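You operate a simulated robot arm through the tools that you are given. There is no shell and no other tool. Be economical: measure what you need, move in short steps, check, and stop when the job is done.

You run a simulated robot arm. Do the job below in one go: nothing can be reset, and whatever is moved stays where it is left.

TASK
Put one of the silica packs from the long work table top on top of the green jar.

The check looks at the end state, three seconds after you hand in, the way a careful person would. Anything else that was tipped, shoved, dropped, spilled or broken makes it a failure.

THE ROBOT
A 7-joint arm with a two-finger parallel gripper, fixed in place. Base frame: the origin is at the foot of the arm, x ahead of it, y to its left, z up; the work surface is at about z = 0. Units: m, rad, N and s.
With the tool pointing down near the work surface it reaches from about 0.24 to 0.62 m from the base axis. Its first joint turns from -1.152 to 1.152 rad. Payload 2.6 kg.
The TCP is the grasp point between the finger pads, 0.03 m short of the fingertips. In the tool frame z runs along the fingers and y along their closing line. The gripper opens to 0.094 m. The fingers are 0.028 m wide and 0.01 m thick; the gripper's body (0.05 by 0.096 m) begins 0.055 m behind the TCP.
Orientation is that of the tool frame in the base frame, as a unit quaternion [x, y, z, w]. With the fingers straight down and closing along the base's y, the tool's x points along the base's -x, its y along +y and its z along -z.

THE INTERFACE
- The arm moves only by the tool step_arm. Its argument "motion" is text: rows parted by semicolons, each of 6 numbers parted by spaces: the shift along the tool's x, y, z in m, then the turn, a rotation vector about the tool's x, y, z in rad. In form: tx ty tz rx ry rz; .... A call has 1 to 8 rows; each row shifts and turns the commanded pose from where the row before left it, along the tool's axes as they then stand. "hand" is the closure, from 0 (fully open) to 1 (shut), set as the call begins (left out, the last holds). Rows are played at 5 a second. More than 0.05 m and 0.15 rad between two rows, or a gripper value outside its range, and nothing of the call is played. A pose out of reach is approached as far as the arm can. The call stops where the force on the tool passes 40 N (or 10 N more than at its start, if that is more) or the arm is blocked; 0.2 s more then pass. The fingers move at their own pace (about 0.072 m/s each) and stop on an object; they squeeze with about 34 N. The grip force told is the motor's: it shows also when the fingers shut on nothing. Time passes only in rows, and 0.2 s behind the last, so rows that do not move let the fingers close. The reply holds the time, the measured pose of the TCP, the force on the tool along the base axes, the opening and the grip force, in the units named above and with some noise, and new pictures: "views" is both (left out), scene, wrist or none.
- Cameras (640 x 400 px; columns grow to the right, rows downward): "scene" is fixed at [0.0263, 0.431, 0.5755]; the picture's right is [-0.84, -0.55, 0.00], its down [-0.28, 0.42, -0.86] and it looks along [0.47, -0.72, -0.51] (base axes); focal length 356 px, centre (320, 200). "wrist" rides on the gripper at [0.076, 0.014, -0.103] in the tool frame; the picture's right is [-0.18, 0.98, 0.00], its down [-0.75, -0.14, -0.64] and it looks along [-0.63, -0.12, 0.77] (tool axes); focal length 243 px, centre (320, 200). There is no depth. A picture from a camera that has moved, and an enlarged one, comes with that camera's place and axes in the base frame and with its lens. The place of the scene camera against the robot may be out by one fixed shift of up to 0.012 m in any direction.
- close_up(camera, box): a new picture of the part [left, top, right, bottom] of that camera's present view, enlarged. It takes no simulated time.
- hand_in(): hands the job in; it is judged then, once.

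Go step by step. Nothing tells you positions but the pictures and the camera data: compare them with the known pose of the tool, close in by small moves and look again before you grip or let go. The budget is 90 turns and 170 pictures, counting those below and the enlarged ones. Unless the task says otherwise, let go and move clear before handing in, and close with one line.

The tools are called as a command line: name --argument value ..., lists and objects as JSON in quotes. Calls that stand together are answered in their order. step_arm: Moves the arm, as the interface text tells. Its arguments: {"type":"object","properties":{"motion":{"type":"string"},"hand":{"type":"number"},"views":{"type":"string","enum":["both","scene","wrist","none"]}},"required":["motion"]} The other tools are called the same way: close_up (camera, box) takes an enlarged picture of a part of a camera's view; hand_in () hands the job in.

At the start:

```text
clock: 0.0
tool_pos: [0.4146, -0.0938, 0.3201]
orientation: [0.0, 1.0, 0.0, 0.001]
ft_force: [-0.8, 0.8, -0.7]
gripper_width: 0.0943
grasp_force: 0.1
```

scene: 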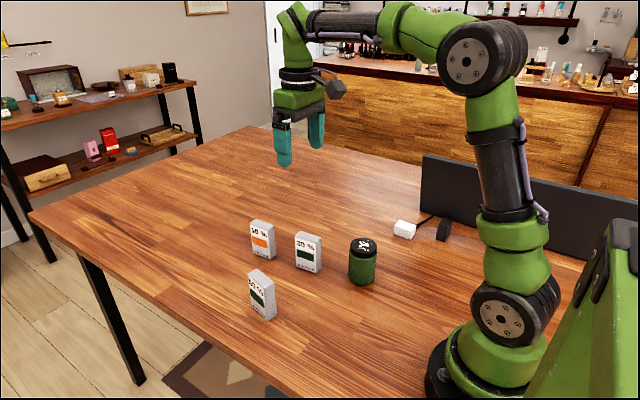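
wrist: 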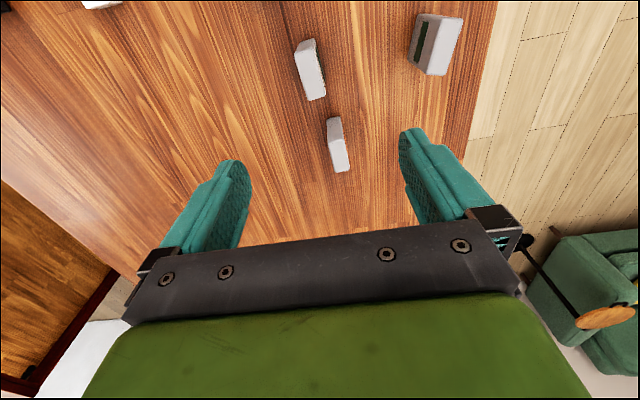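

I see three upright silica packs near (0.40,-0.09), (0.52,-0.07) and (0.40,0.07), and a green jar near (0.28,-0.13). I'll enlarge the views to measure them.

close_up --camera "scene" --box '[230, 200, 390, 330]'

close_up --camera "wrist" --box '[260, 0, 480, 180]'

```text
3.08 times, centred on (310, 265) of scene
camera zoom: at [0.0263, 0.431, 0.5755], right [-0.84, -0.55, 0.0], down [-0.28, 0.42, -0.86], along [0.47, -0.72, -0.51], focal length 1097 px, centre (351, 0)
```

zoom: 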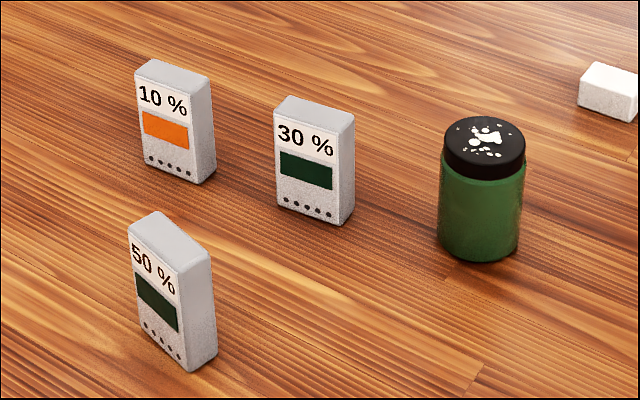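

```text
2.22 times, centred on (370, 90) of wrist
camera zoom: at [0.337, -0.0796, 0.4228], right [0.18, 0.98, 0.0], down [0.75, -0.14, 0.64], along [0.63, -0.12, -0.77], focal length 539 px, centre (209, 444)
```

zoom: 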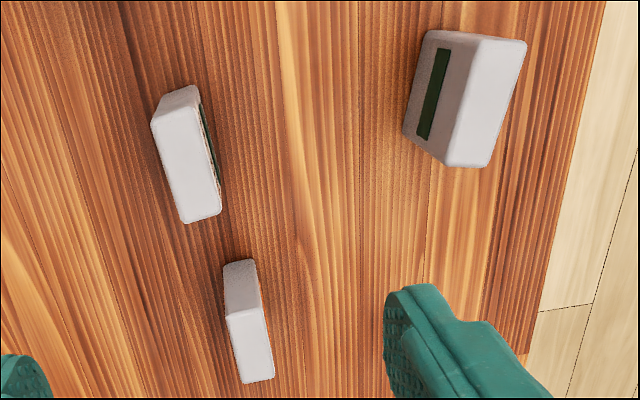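

The 30 % pack stands at about (0.410,-0.105), roughly 0.055 x 0.025 x 0.087 m, with its thin side along y. The jar is near (0.285,-0.145) and about 0.09 m tall. I'll line up above the 30 % pack and look again.

step_arm --motion "0.0046 -0.011 0.04 0 0 0; 0 0 0.04 0 0 -0.06; 0 0 0.03 0 0 0; 0 0 0.02 0 0 0; 0 0 0 0 0 0" --hand 0

```text
clock: 1.2
tool_pos: [0.41, -0.1027, 0.1881]
orientation: [-0.029, 1.0, -0.001, 0.0]
ft_force: [-0.5, 0.1, -0.4]
gripper_width: 0.0939
grasp_force: 0.1
camera wrist: at [0.3333, -0.0943, 0.291], right [0.13, 0.99, 0.0], down [0.76, -0.1, 0.64], along [0.64, -0.08, -0.77], focal length 243 px, centre (320, 200)
```

scene: 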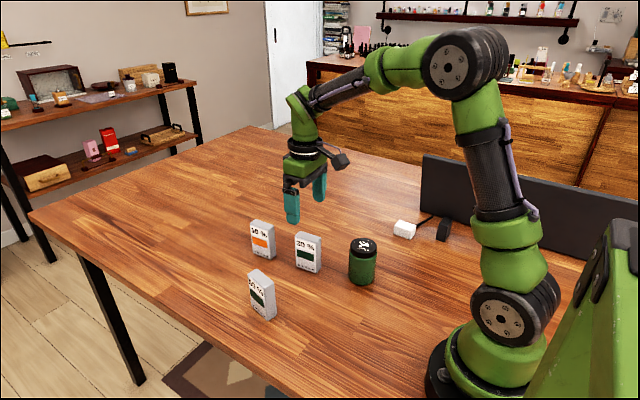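
wrist: 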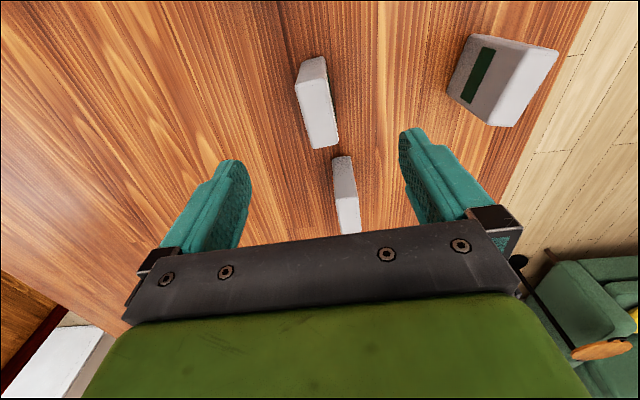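

The tool is above the pack as planned. I'll zoom in to refine the pack's position.

close_up --camera "wrist" --box '[240, 40, 400, 160]'

```text
3.33 times, centred on (320, 100) of wrist
camera zoom: at [0.3333, -0.0943, 0.291], right [0.13, 0.99, 0.0], down [0.76, -0.1, 0.64], along [0.64, -0.08, -0.77], focal length 809 px, centre (320, 533)
```

zoom: 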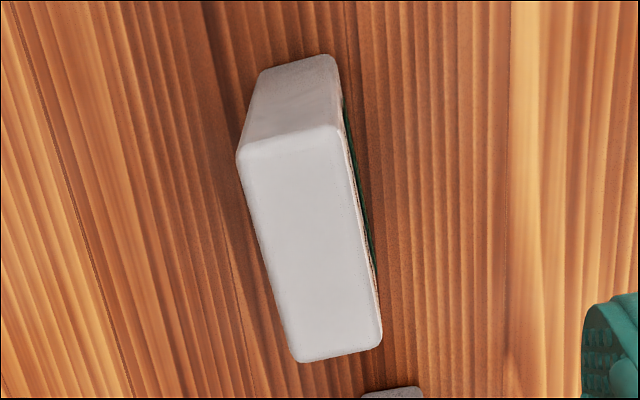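

The pack centre is (0.411,-0.105) and it is yawed about 0.1 rad. I'll turn slightly more and lower to z≈0.06.

step_arm --motion "-0.001 -0.0023 0.02 0 0 -0.045; 0 0 0.035 0 0 0; 0 0 0.035 0 0 0; 0 0 0.02 0 0 0; 0 0 0.018 0 0 0; 0 0 0 0 0 0"

```text
clock: 2.6
tool_pos: [0.4084, -0.1065, 0.0618]
orientation: [-0.052, 0.999, 0.0, 0.0]
ft_force: [-0.8, 0.1, -0.4]
gripper_width: 0.0938
grasp_force: 0.0
camera wrist: at [0.3304, -0.1003, 0.1647], right [0.08, 1.0, 0.0], down [0.76, -0.06, 0.64], along [0.64, -0.05, -0.77], focal length 243 px, centre (320, 200)
```

scene: 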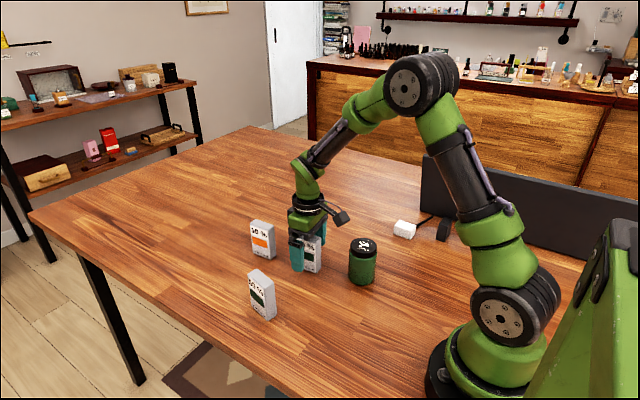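
wrist: 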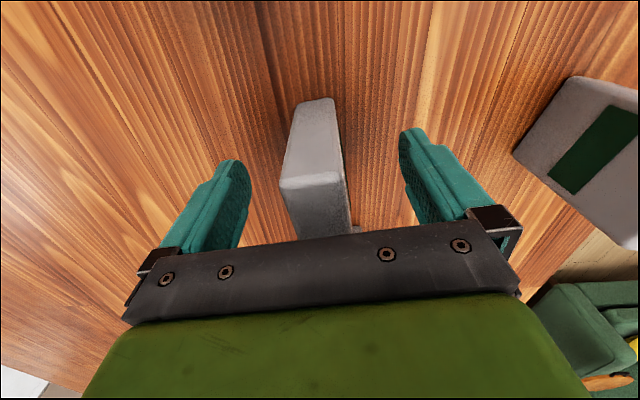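

The pack sits squarely between the fingers. I'll close on it.

step_arm --motion "0 0 0 0 0 0; 0 0 0 0 0 0; 0 0 0 0 0 0; 0 0 0 0 0 0; 0 0 0 0 0 0" --hand 1 --views "wrist"

```text
clock: 3.8
tool_pos: [0.4075, -0.106, 0.0624]
orientation: [-0.053, 0.999, 0.0, 0.0]
ft_force: [0.2, -0.6, 0.8]
gripper_width: 0.0296
grasp_force: 34.1
camera wrist: at [0.3304, -0.1003, 0.1649], right [0.08, 1.0, 0.0], down [0.76, -0.06, 0.64], along [0.64, -0.05, -0.77], focal length 243 px, centre (320, 200)
```

wrist: 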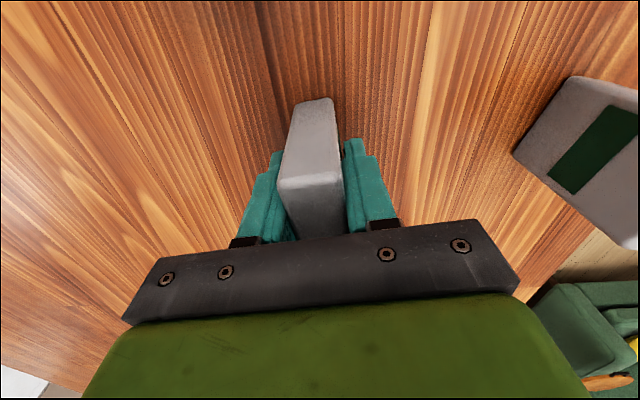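

The pack is gripped at 0.030 m width. I'll lift it straight up.

step_arm --motion "0 0 -0.01 0 0 0; 0 0 -0.04 0 0 0; 0 0 -0.05 0 0 0; 0 0 -0.05 0 0 0; 0 0 -0.04 0 0 0; 0 0 0 0 0 0"

```text
clock: 5.2
tool_pos: [0.4088, -0.107, 0.2501]
orientation: [-0.052, 0.999, 0.0, 0.0]
ft_force: [0.1, -0.1, -1.6]
gripper_width: 0.0298
grasp_force: 33.5
camera wrist: at [0.331, -0.1007, 0.3537], right [0.08, 1.0, 0.0], down [0.76, -0.06, 0.64], along [0.64, -0.05, -0.77], focal length 243 px, centre (320, 200)
```

scene: 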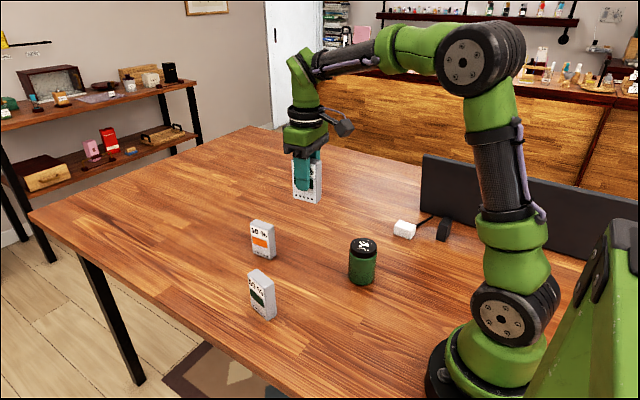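
wrist: 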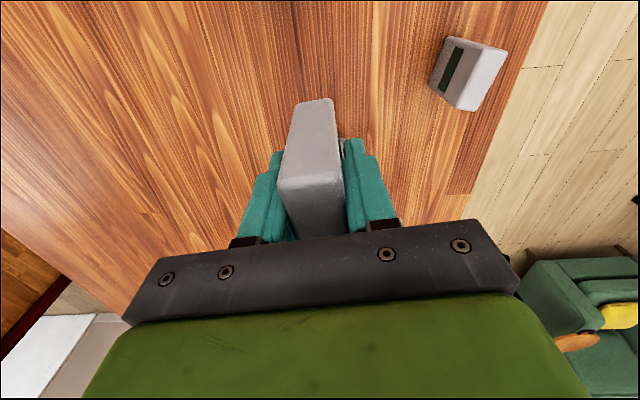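

The pack is held cleanly, with its bottom about 0.062 m below the TCP. I'll carry it at this height to just above the jar.

step_arm --motion "0.03 -0.005 0 0 0 0; 0.03 -0.005 0 0 0 0; 0.03 -0.005 0 0 0 0; 0.032 -0.005 0 0 0 0; 0 0 0 0 0 0; 0 0 0 0 0 0"

```text
clock: 6.6
tool_pos: [0.2919, -0.1403, 0.2519]
orientation: [-0.052, 0.999, 0.0, 0.0]
ft_force: [-0.6, -0.9, -0.1]
gripper_width: 0.0296
grasp_force: 34.2
camera wrist: at [0.2138, -0.1346, 0.3551], right [0.08, 1.0, 0.0], down [0.76, -0.06, 0.64], along [0.64, -0.05, -0.77], focal length 243 px, centre (320, 200)
```

scene: 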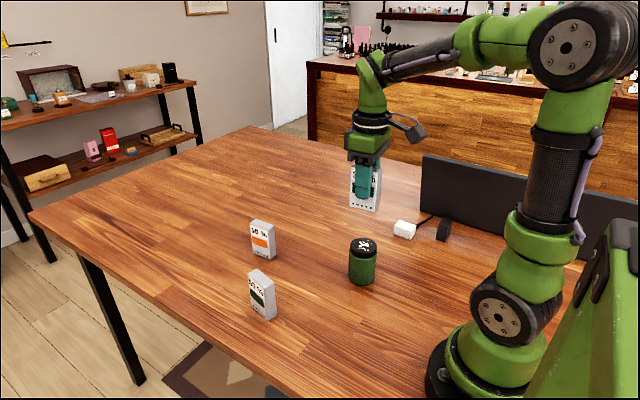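
wrist: 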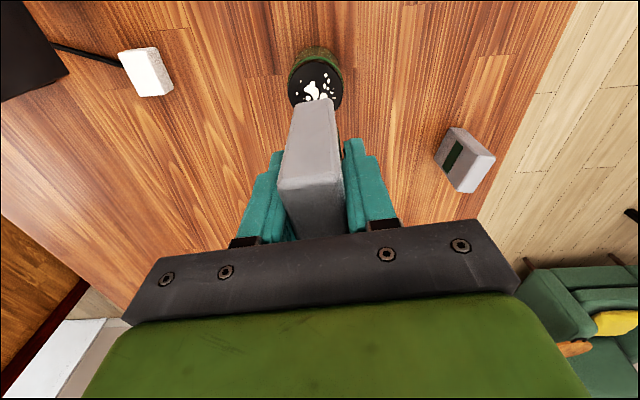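

close_up --camera "wrist" --box '[250, 30, 394, 120]'

close_up --camera "scene" --box '[290, 150, 450, 300]'

```text
4.44 times, centred on (322, 75) of wrist
camera zoom: at [0.2138, -0.1346, 0.3551], right [0.08, 1.0, 0.0], down [0.76, -0.06, 0.64], along [0.64, -0.05, -0.77], focal length 1078 px, centre (311, 756)
```

zoom: 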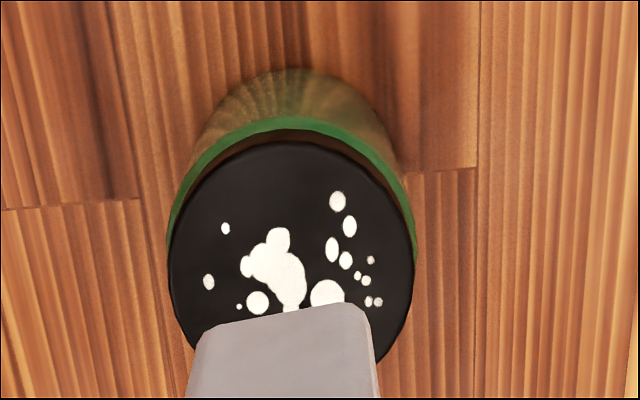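

```text
2.67 times, centred on (370, 225) of scene
camera zoom: at [0.0263, 0.431, 0.5755], right [-0.84, -0.55, 0.0], down [-0.28, 0.42, -0.86], along [0.47, -0.72, -0.51], focal length 950 px, centre (187, 133)
```

zoom: 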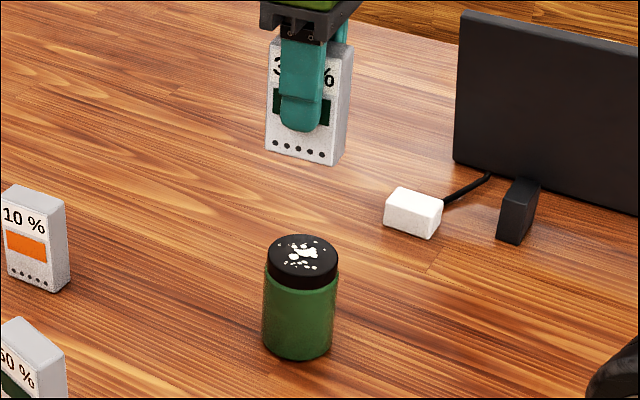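

The lid centre works out at (0.2847,-0.1448) from both cameras, and it is about 0.057 m across. The held pack's centre is 0.003 m ahead of the TCP. I'll correct by about 1 cm and lower to just over the lid.

step_arm --motion "0.0104 -0.0037 0 0 0 0; 0 0 0.03 0 0 0; 0 0 0.03 0 0 0; 0 0 0.017 0 0 0; 0 0 0 0 0 0; 0 0 0 0 0 0"

close_up --camera "scene" --box '[300, 170, 420, 300]'

close_up --camera "wrist" --box '[240, 20, 400, 140]'

```text
clock: 8.0
tool_pos: [0.2831, -0.1446, 0.1733]
orientation: [-0.051, 0.999, -0.001, 0.0]
ft_force: [-0.3, 0.2, -1.4]
gripper_width: 0.0294
grasp_force: 33.9
camera wrist: at [0.2055, -0.1387, 0.2769], right [0.08, 1.0, 0.0], down [0.76, -0.06, 0.64], along [0.64, -0.05, -0.77], focal length 243 px, centre (320, 200)
```

scene: 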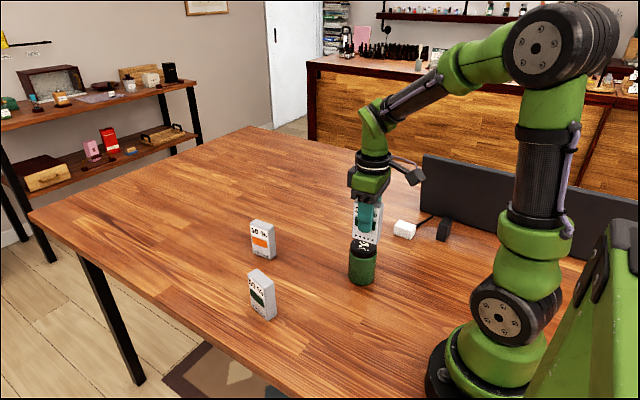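
wrist: 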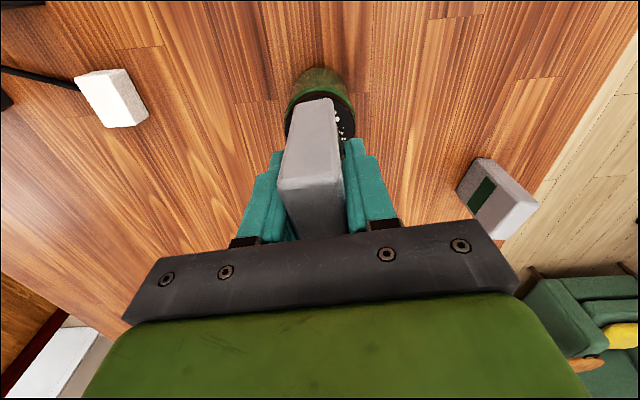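

```text
3.08 times, centred on (360, 235) of scene
camera zoom: at [0.0263, 0.431, 0.5755], right [-0.84, -0.55, 0.0], down [-0.28, 0.42, -0.86], along [0.47, -0.72, -0.51], focal length 1097 px, centre (197, 92)
```

zoom: 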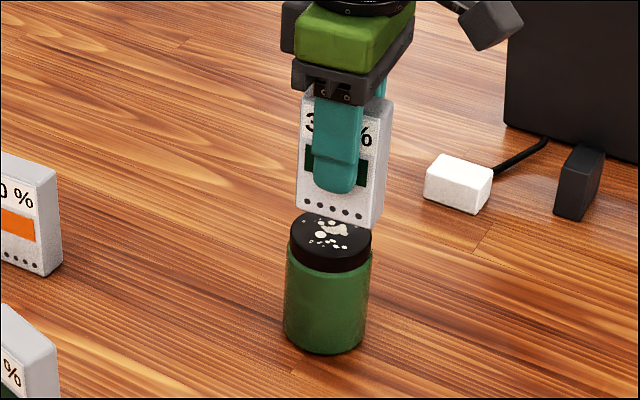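

```text
3.33 times, centred on (320, 80) of wrist
camera zoom: at [0.2055, -0.1387, 0.2769], right [0.08, 1.0, 0.0], down [0.76, -0.06, 0.64], along [0.64, -0.05, -0.77], focal length 809 px, centre (320, 600)
```

zoom: 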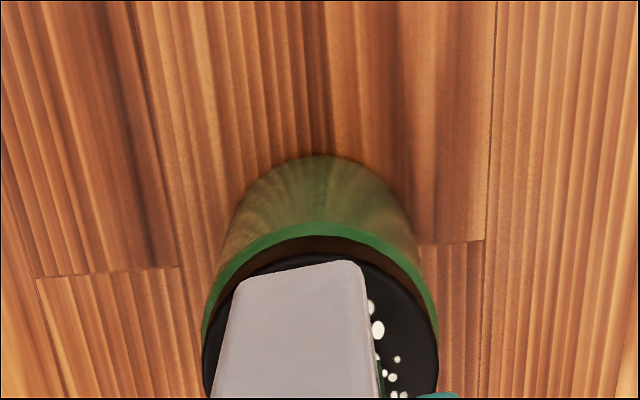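

From the wrist camera the pack is centred over the lid. The scene view hints at a small y error, which depends on the exact lid height. I'll lower another centimetre and compare again.

step_arm --motion "0 0 0.006 0 0 0; 0 0 0.006 0 0 0; 0 0 0 0 0 0" --views "none"

close_up --camera "scene" --box '[320, 210, 400, 270]'

close_up --camera "wrist" --box '[240, 40, 400, 160]'

```text
clock: 8.8
tool_pos: [0.2815, -0.144, 0.1627]
orientation: [-0.052, 0.999, 0.0, 0.0]
ft_force: [0.4, 0.8, -0.6]
gripper_width: 0.0293
grasp_force: 34.3
```

```text
6.67 times, centred on (360, 240) of scene
camera zoom: at [0.0263, 0.431, 0.5755], right [-0.84, -0.55, 0.0], down [-0.28, 0.42, -0.86], along [0.47, -0.72, -0.51], focal length 2376 px, centre (53, -67)
```

zoom: 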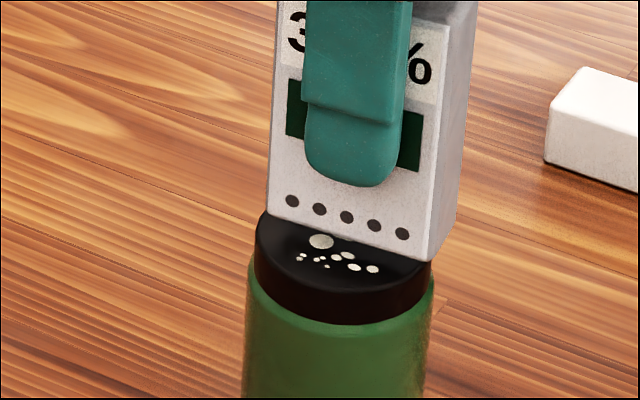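

```text
3.33 times, centred on (320, 100) of wrist
camera zoom: at [0.2045, -0.1379, 0.2654], right [0.08, 1.0, 0.0], down [0.76, -0.06, 0.64], along [0.64, -0.05, -0.77], focal length 809 px, centre (320, 533)
```

zoom: 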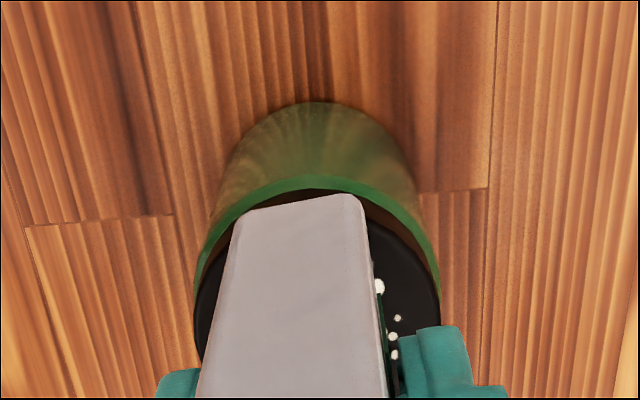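

Re-measuring the rim puts the lid centre nearer x≈0.290, so the pack is a few mm too close to the base. I'll shift it +5 mm in x and +2 mm in y, then look again.

step_arm --motion "-0.0052 0.0015 0 0 0 0; 0 0 0 0 0 0; 0 0 0 0 0 0" --views "none"

close_up --camera "scene" --box '[320, 210, 400, 270]'

close_up --camera "wrist" --box '[240, 40, 400, 160]'

```text
clock: 9.6
tool_pos: [0.287, -0.1422, 0.1637]
orientation: [-0.052, 0.999, 0.0, 0.0]
ft_force: [0.4, 0.3, -1.6]
gripper_width: 0.0296
grasp_force: 33.8
```

```text
6.67 times, centred on (360, 240) of scene
camera zoom: at [0.0263, 0.431, 0.5755], right [-0.84, -0.55, 0.0], down [-0.28, 0.42, -0.86], along [0.47, -0.72, -0.51], focal length 2376 px, centre (53, -67)
```

zoom: 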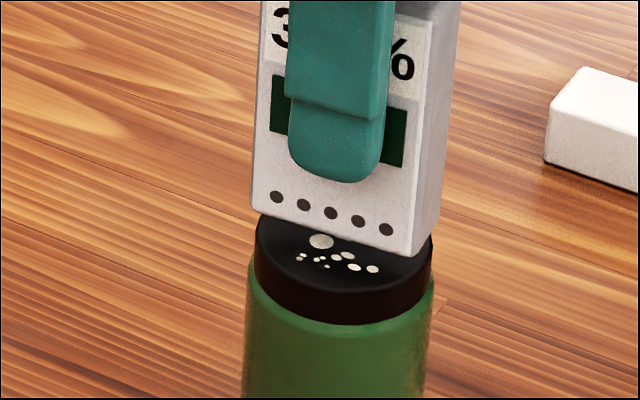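

```text
3.33 times, centred on (320, 100) of wrist
camera zoom: at [0.2094, -0.1363, 0.266], right [0.08, 1.0, 0.0], down [0.76, -0.06, 0.64], along [0.64, -0.05, -0.77], focal length 809 px, centre (320, 533)
```

zoom: 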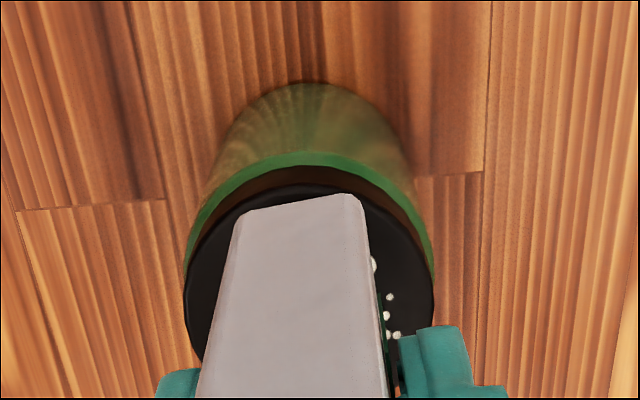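

The pack now looks centred over the lid in both views. I'll lower it in small steps until I feel contact.

step_arm --motion "0 0 0.003 0 0 0; 0 0 0.003 0 0 0; 0 0 0 0 0 0" --views "none"

close_up --camera "scene" --box '[320, 210, 400, 270]'

```text
clock: 10.4
tool_pos: [0.286, -0.1438, 0.1562]
orientation: [-0.053, 0.999, 0.0, 0.0]
ft_force: [-0.4, -0.6, -1.1]
gripper_width: 0.0293
grasp_force: 34.2
```

```text
6.67 times, centred on (360, 240) of scene
camera zoom: at [0.0263, 0.431, 0.5755], right [-0.84, -0.55, 0.0], down [-0.28, 0.42, -0.86], along [0.47, -0.72, -0.51], focal length 2376 px, centre (53, -67)
```

zoom: 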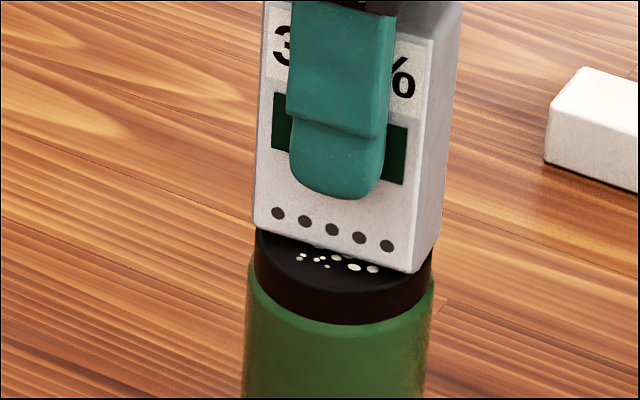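

It's about 6–7 mm above the lid and still well aligned. I'll continue down gently.

step_arm --motion "0 0 0.002 0 0 0; 0 0 0.0015 0 0 0; 0 0 0 0 0 0" --views "none"

close_up --camera "scene" --box '[320, 210, 400, 270]'

```text
clock: 11.2
tool_pos: [0.2855, -0.1435, 0.154]
orientation: [-0.052, 0.999, 0.0, 0.0]
ft_force: [0.0, 0.1, -0.5]
gripper_width: 0.0297
grasp_force: 34.4
```

```text
6.67 times, centred on (360, 240) of scene
camera zoom: at [0.0263, 0.431, 0.5755], right [-0.84, -0.55, 0.0], down [-0.28, 0.42, -0.86], along [0.47, -0.72, -0.51], focal length 2376 px, centre (53, -67)
```

zoom: 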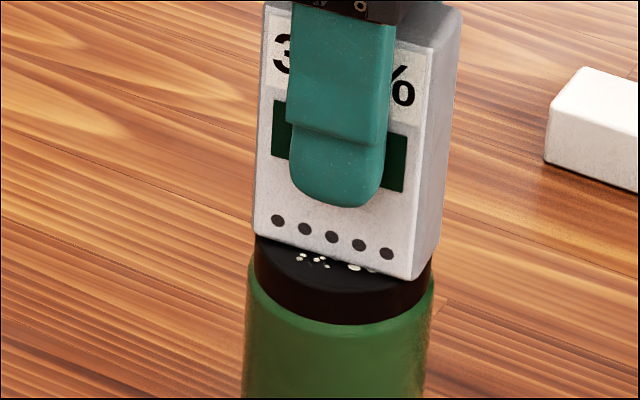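

step_arm --motion "0 0 0.0015 0 0 0; 0 0 0.0015 0 0 0; 0 0 0 0 0 0" --views "none"

close_up --camera "scene" --box '[320, 210, 400, 270]'

close_up --camera "wrist" --box '[240, 40, 400, 160]'

```text
clock: 12.0
tool_pos: [0.2869, -0.1436, 0.1505]
orientation: [-0.052, 0.999, -0.001, 0.002]
ft_force: [-3.4, 3.4, 26.3]
gripper_width: 0.03
grasp_force: 33.6
```

```text
6.67 times, centred on (360, 240) of scene
camera zoom: at [0.0262, 0.431, 0.5754], right [-0.84, -0.55, 0.0], down [-0.28, 0.42, -0.86], along [0.47, -0.72, -0.51], focal length 2376 px, centre (53, -67)
```

zoom: 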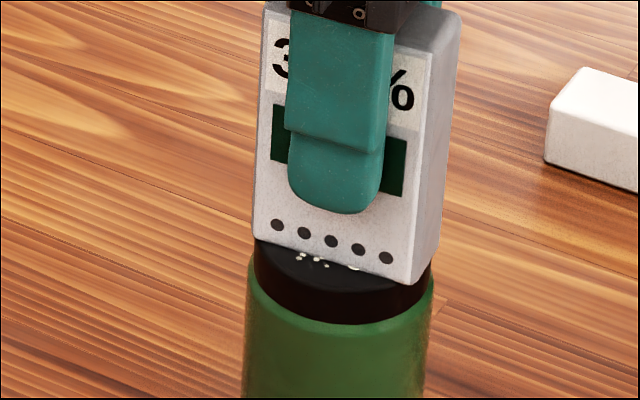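

```text
3.33 times, centred on (320, 100) of wrist
camera zoom: at [0.2087, -0.1369, 0.2534], right [0.08, 1.0, 0.0], down [0.76, -0.06, 0.65], along [0.64, -0.05, -0.76], focal length 809 px, centre (320, 533)
```

zoom: 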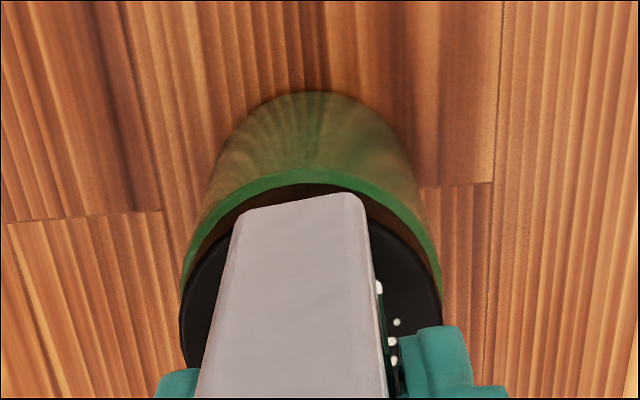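

Contact is felt at 26 N, so the pack is seated on the lid and well inside the rim. I'll back off the pressure slightly before opening.

step_arm --motion "0 0 -0.001 0 0 0; 0 0 0 0 0 0" --views "none"

```text
clock: 12.6
tool_pos: [0.2867, -0.1421, 0.1502]
orientation: [-0.054, 0.999, -0.001, 0.001]
ft_force: [5.0, 0.2, 16.1]
gripper_width: 0.0298
grasp_force: 34.2
```

step_arm --motion "0 0 -0.001 0 0 0; 0 0 0 0 0 0" --views "none"

```text
clock: 13.2
tool_pos: [0.2839, -0.1417, 0.1513]
orientation: [-0.053, 0.999, 0.001, -0.002]
ft_force: [0.2, 1.2, 0.1]
gripper_width: 0.0299
grasp_force: 33.9
```

The force is now near zero with the pack just resting on the lid. I'll open the fingers.

step_arm --motion "0 0 0 0 0 0; 0 0 0 0 0 0; 0 0 0 0 0 0; 0 0 0 0 0 0; 0 0 0 0 0 0" --hand 0

close_up --camera "scene" --box '[300, 180, 420, 300]'

```text
clock: 14.4
tool_pos: [0.286, -0.1432, 0.1532]
orientation: [-0.052, 0.999, 0.0, 0.0]
ft_force: [-0.1, 0.2, -0.2]
gripper_width: 0.094
grasp_force: 0.1
camera wrist: at [0.2081, -0.1368, 0.255], right [0.08, 1.0, 0.0], down [0.76, -0.06, 0.64], along [0.64, -0.05, -0.77], focal length 243 px, centre (320, 200)
```

scene: 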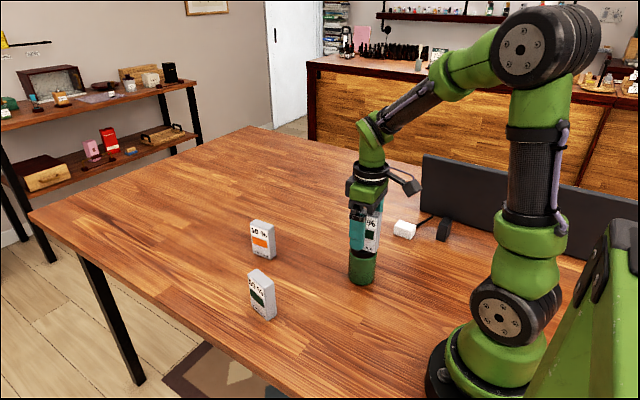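
wrist: 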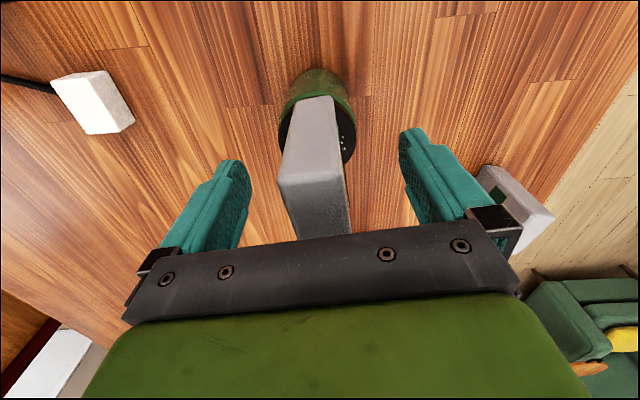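

```text
3.33 times, centred on (360, 240) of scene
camera zoom: at [0.0263, 0.431, 0.5755], right [-0.84, -0.55, 0.0], down [-0.28, 0.42, -0.86], along [0.47, -0.72, -0.51], focal length 1188 px, centre (187, 67)
```

zoom: 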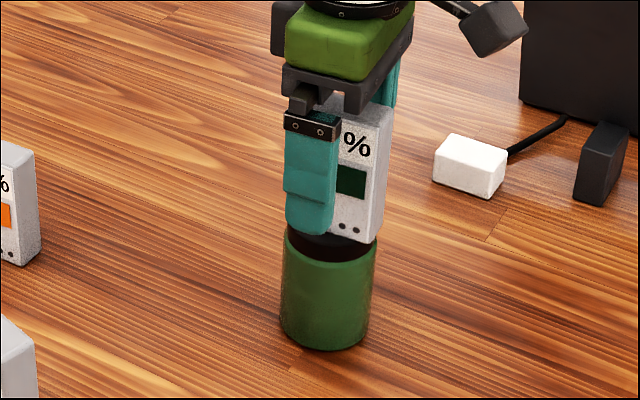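

The pack stands free on the jar and the fingers are fully open. I'll rise straight up to clear it.

step_arm --motion "0 0 -0.01 0 0 0; 0 0 -0.03 0 0 0; 0 0 -0.04 0 0 0; 0 0 -0.04 0 0 0; 0 0 -0.03 0 0 0; 0 0 0 0 0 0"

close_up --camera "scene" --box '[300, 180, 420, 300]'

```text
clock: 15.8
tool_pos: [0.2842, -0.1428, 0.3045]
orientation: [-0.052, 0.999, 0.0, 0.0]
ft_force: [0.0, 0.1, 0.5]
gripper_width: 0.0939
grasp_force: 0.1
camera wrist: at [0.208, -0.1382, 0.4073], right [0.08, 1.0, 0.0], down [0.76, -0.06, 0.64], along [0.64, -0.05, -0.77], focal length 243 px, centre (320, 200)
```

scene: 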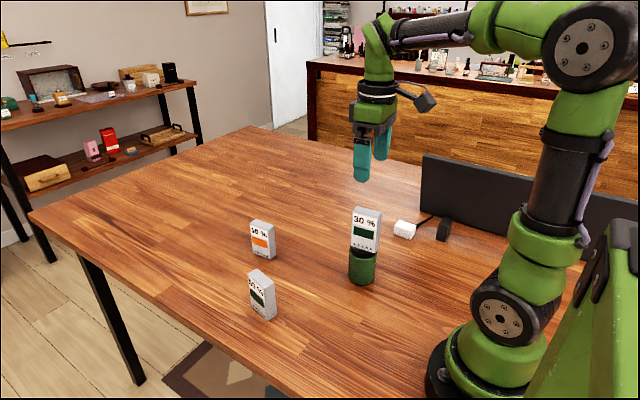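
wrist: 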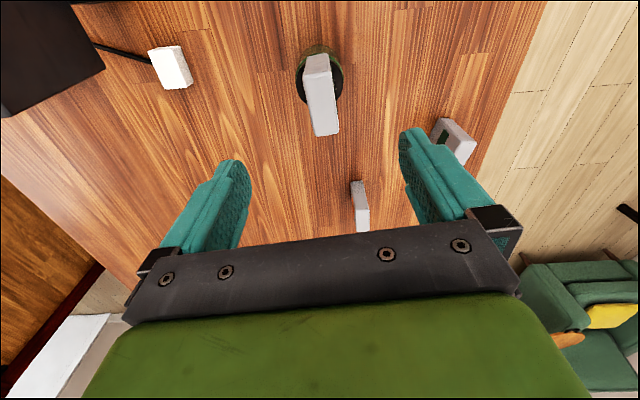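

```text
3.33 times, centred on (360, 240) of scene
camera zoom: at [0.0263, 0.431, 0.5755], right [-0.84, -0.55, 0.0], down [-0.28, 0.42, -0.86], along [0.47, -0.72, -0.51], focal length 1188 px, centre (187, 67)
```

zoom: 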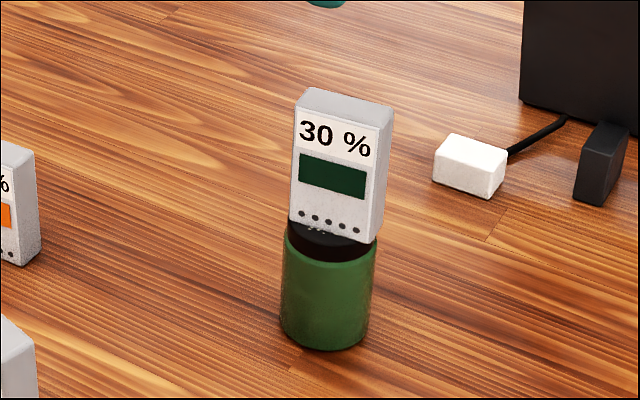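

The 30 % pack stands upright and steady on the jar. Nothing else has moved and the arm is clear, so I'm handing in.

hand_in

```text
The job is handed in.
```

The 30 % silica pack is standing upright on top of the green jar; the gripper is open and clear, and nothing else looks disturbed.
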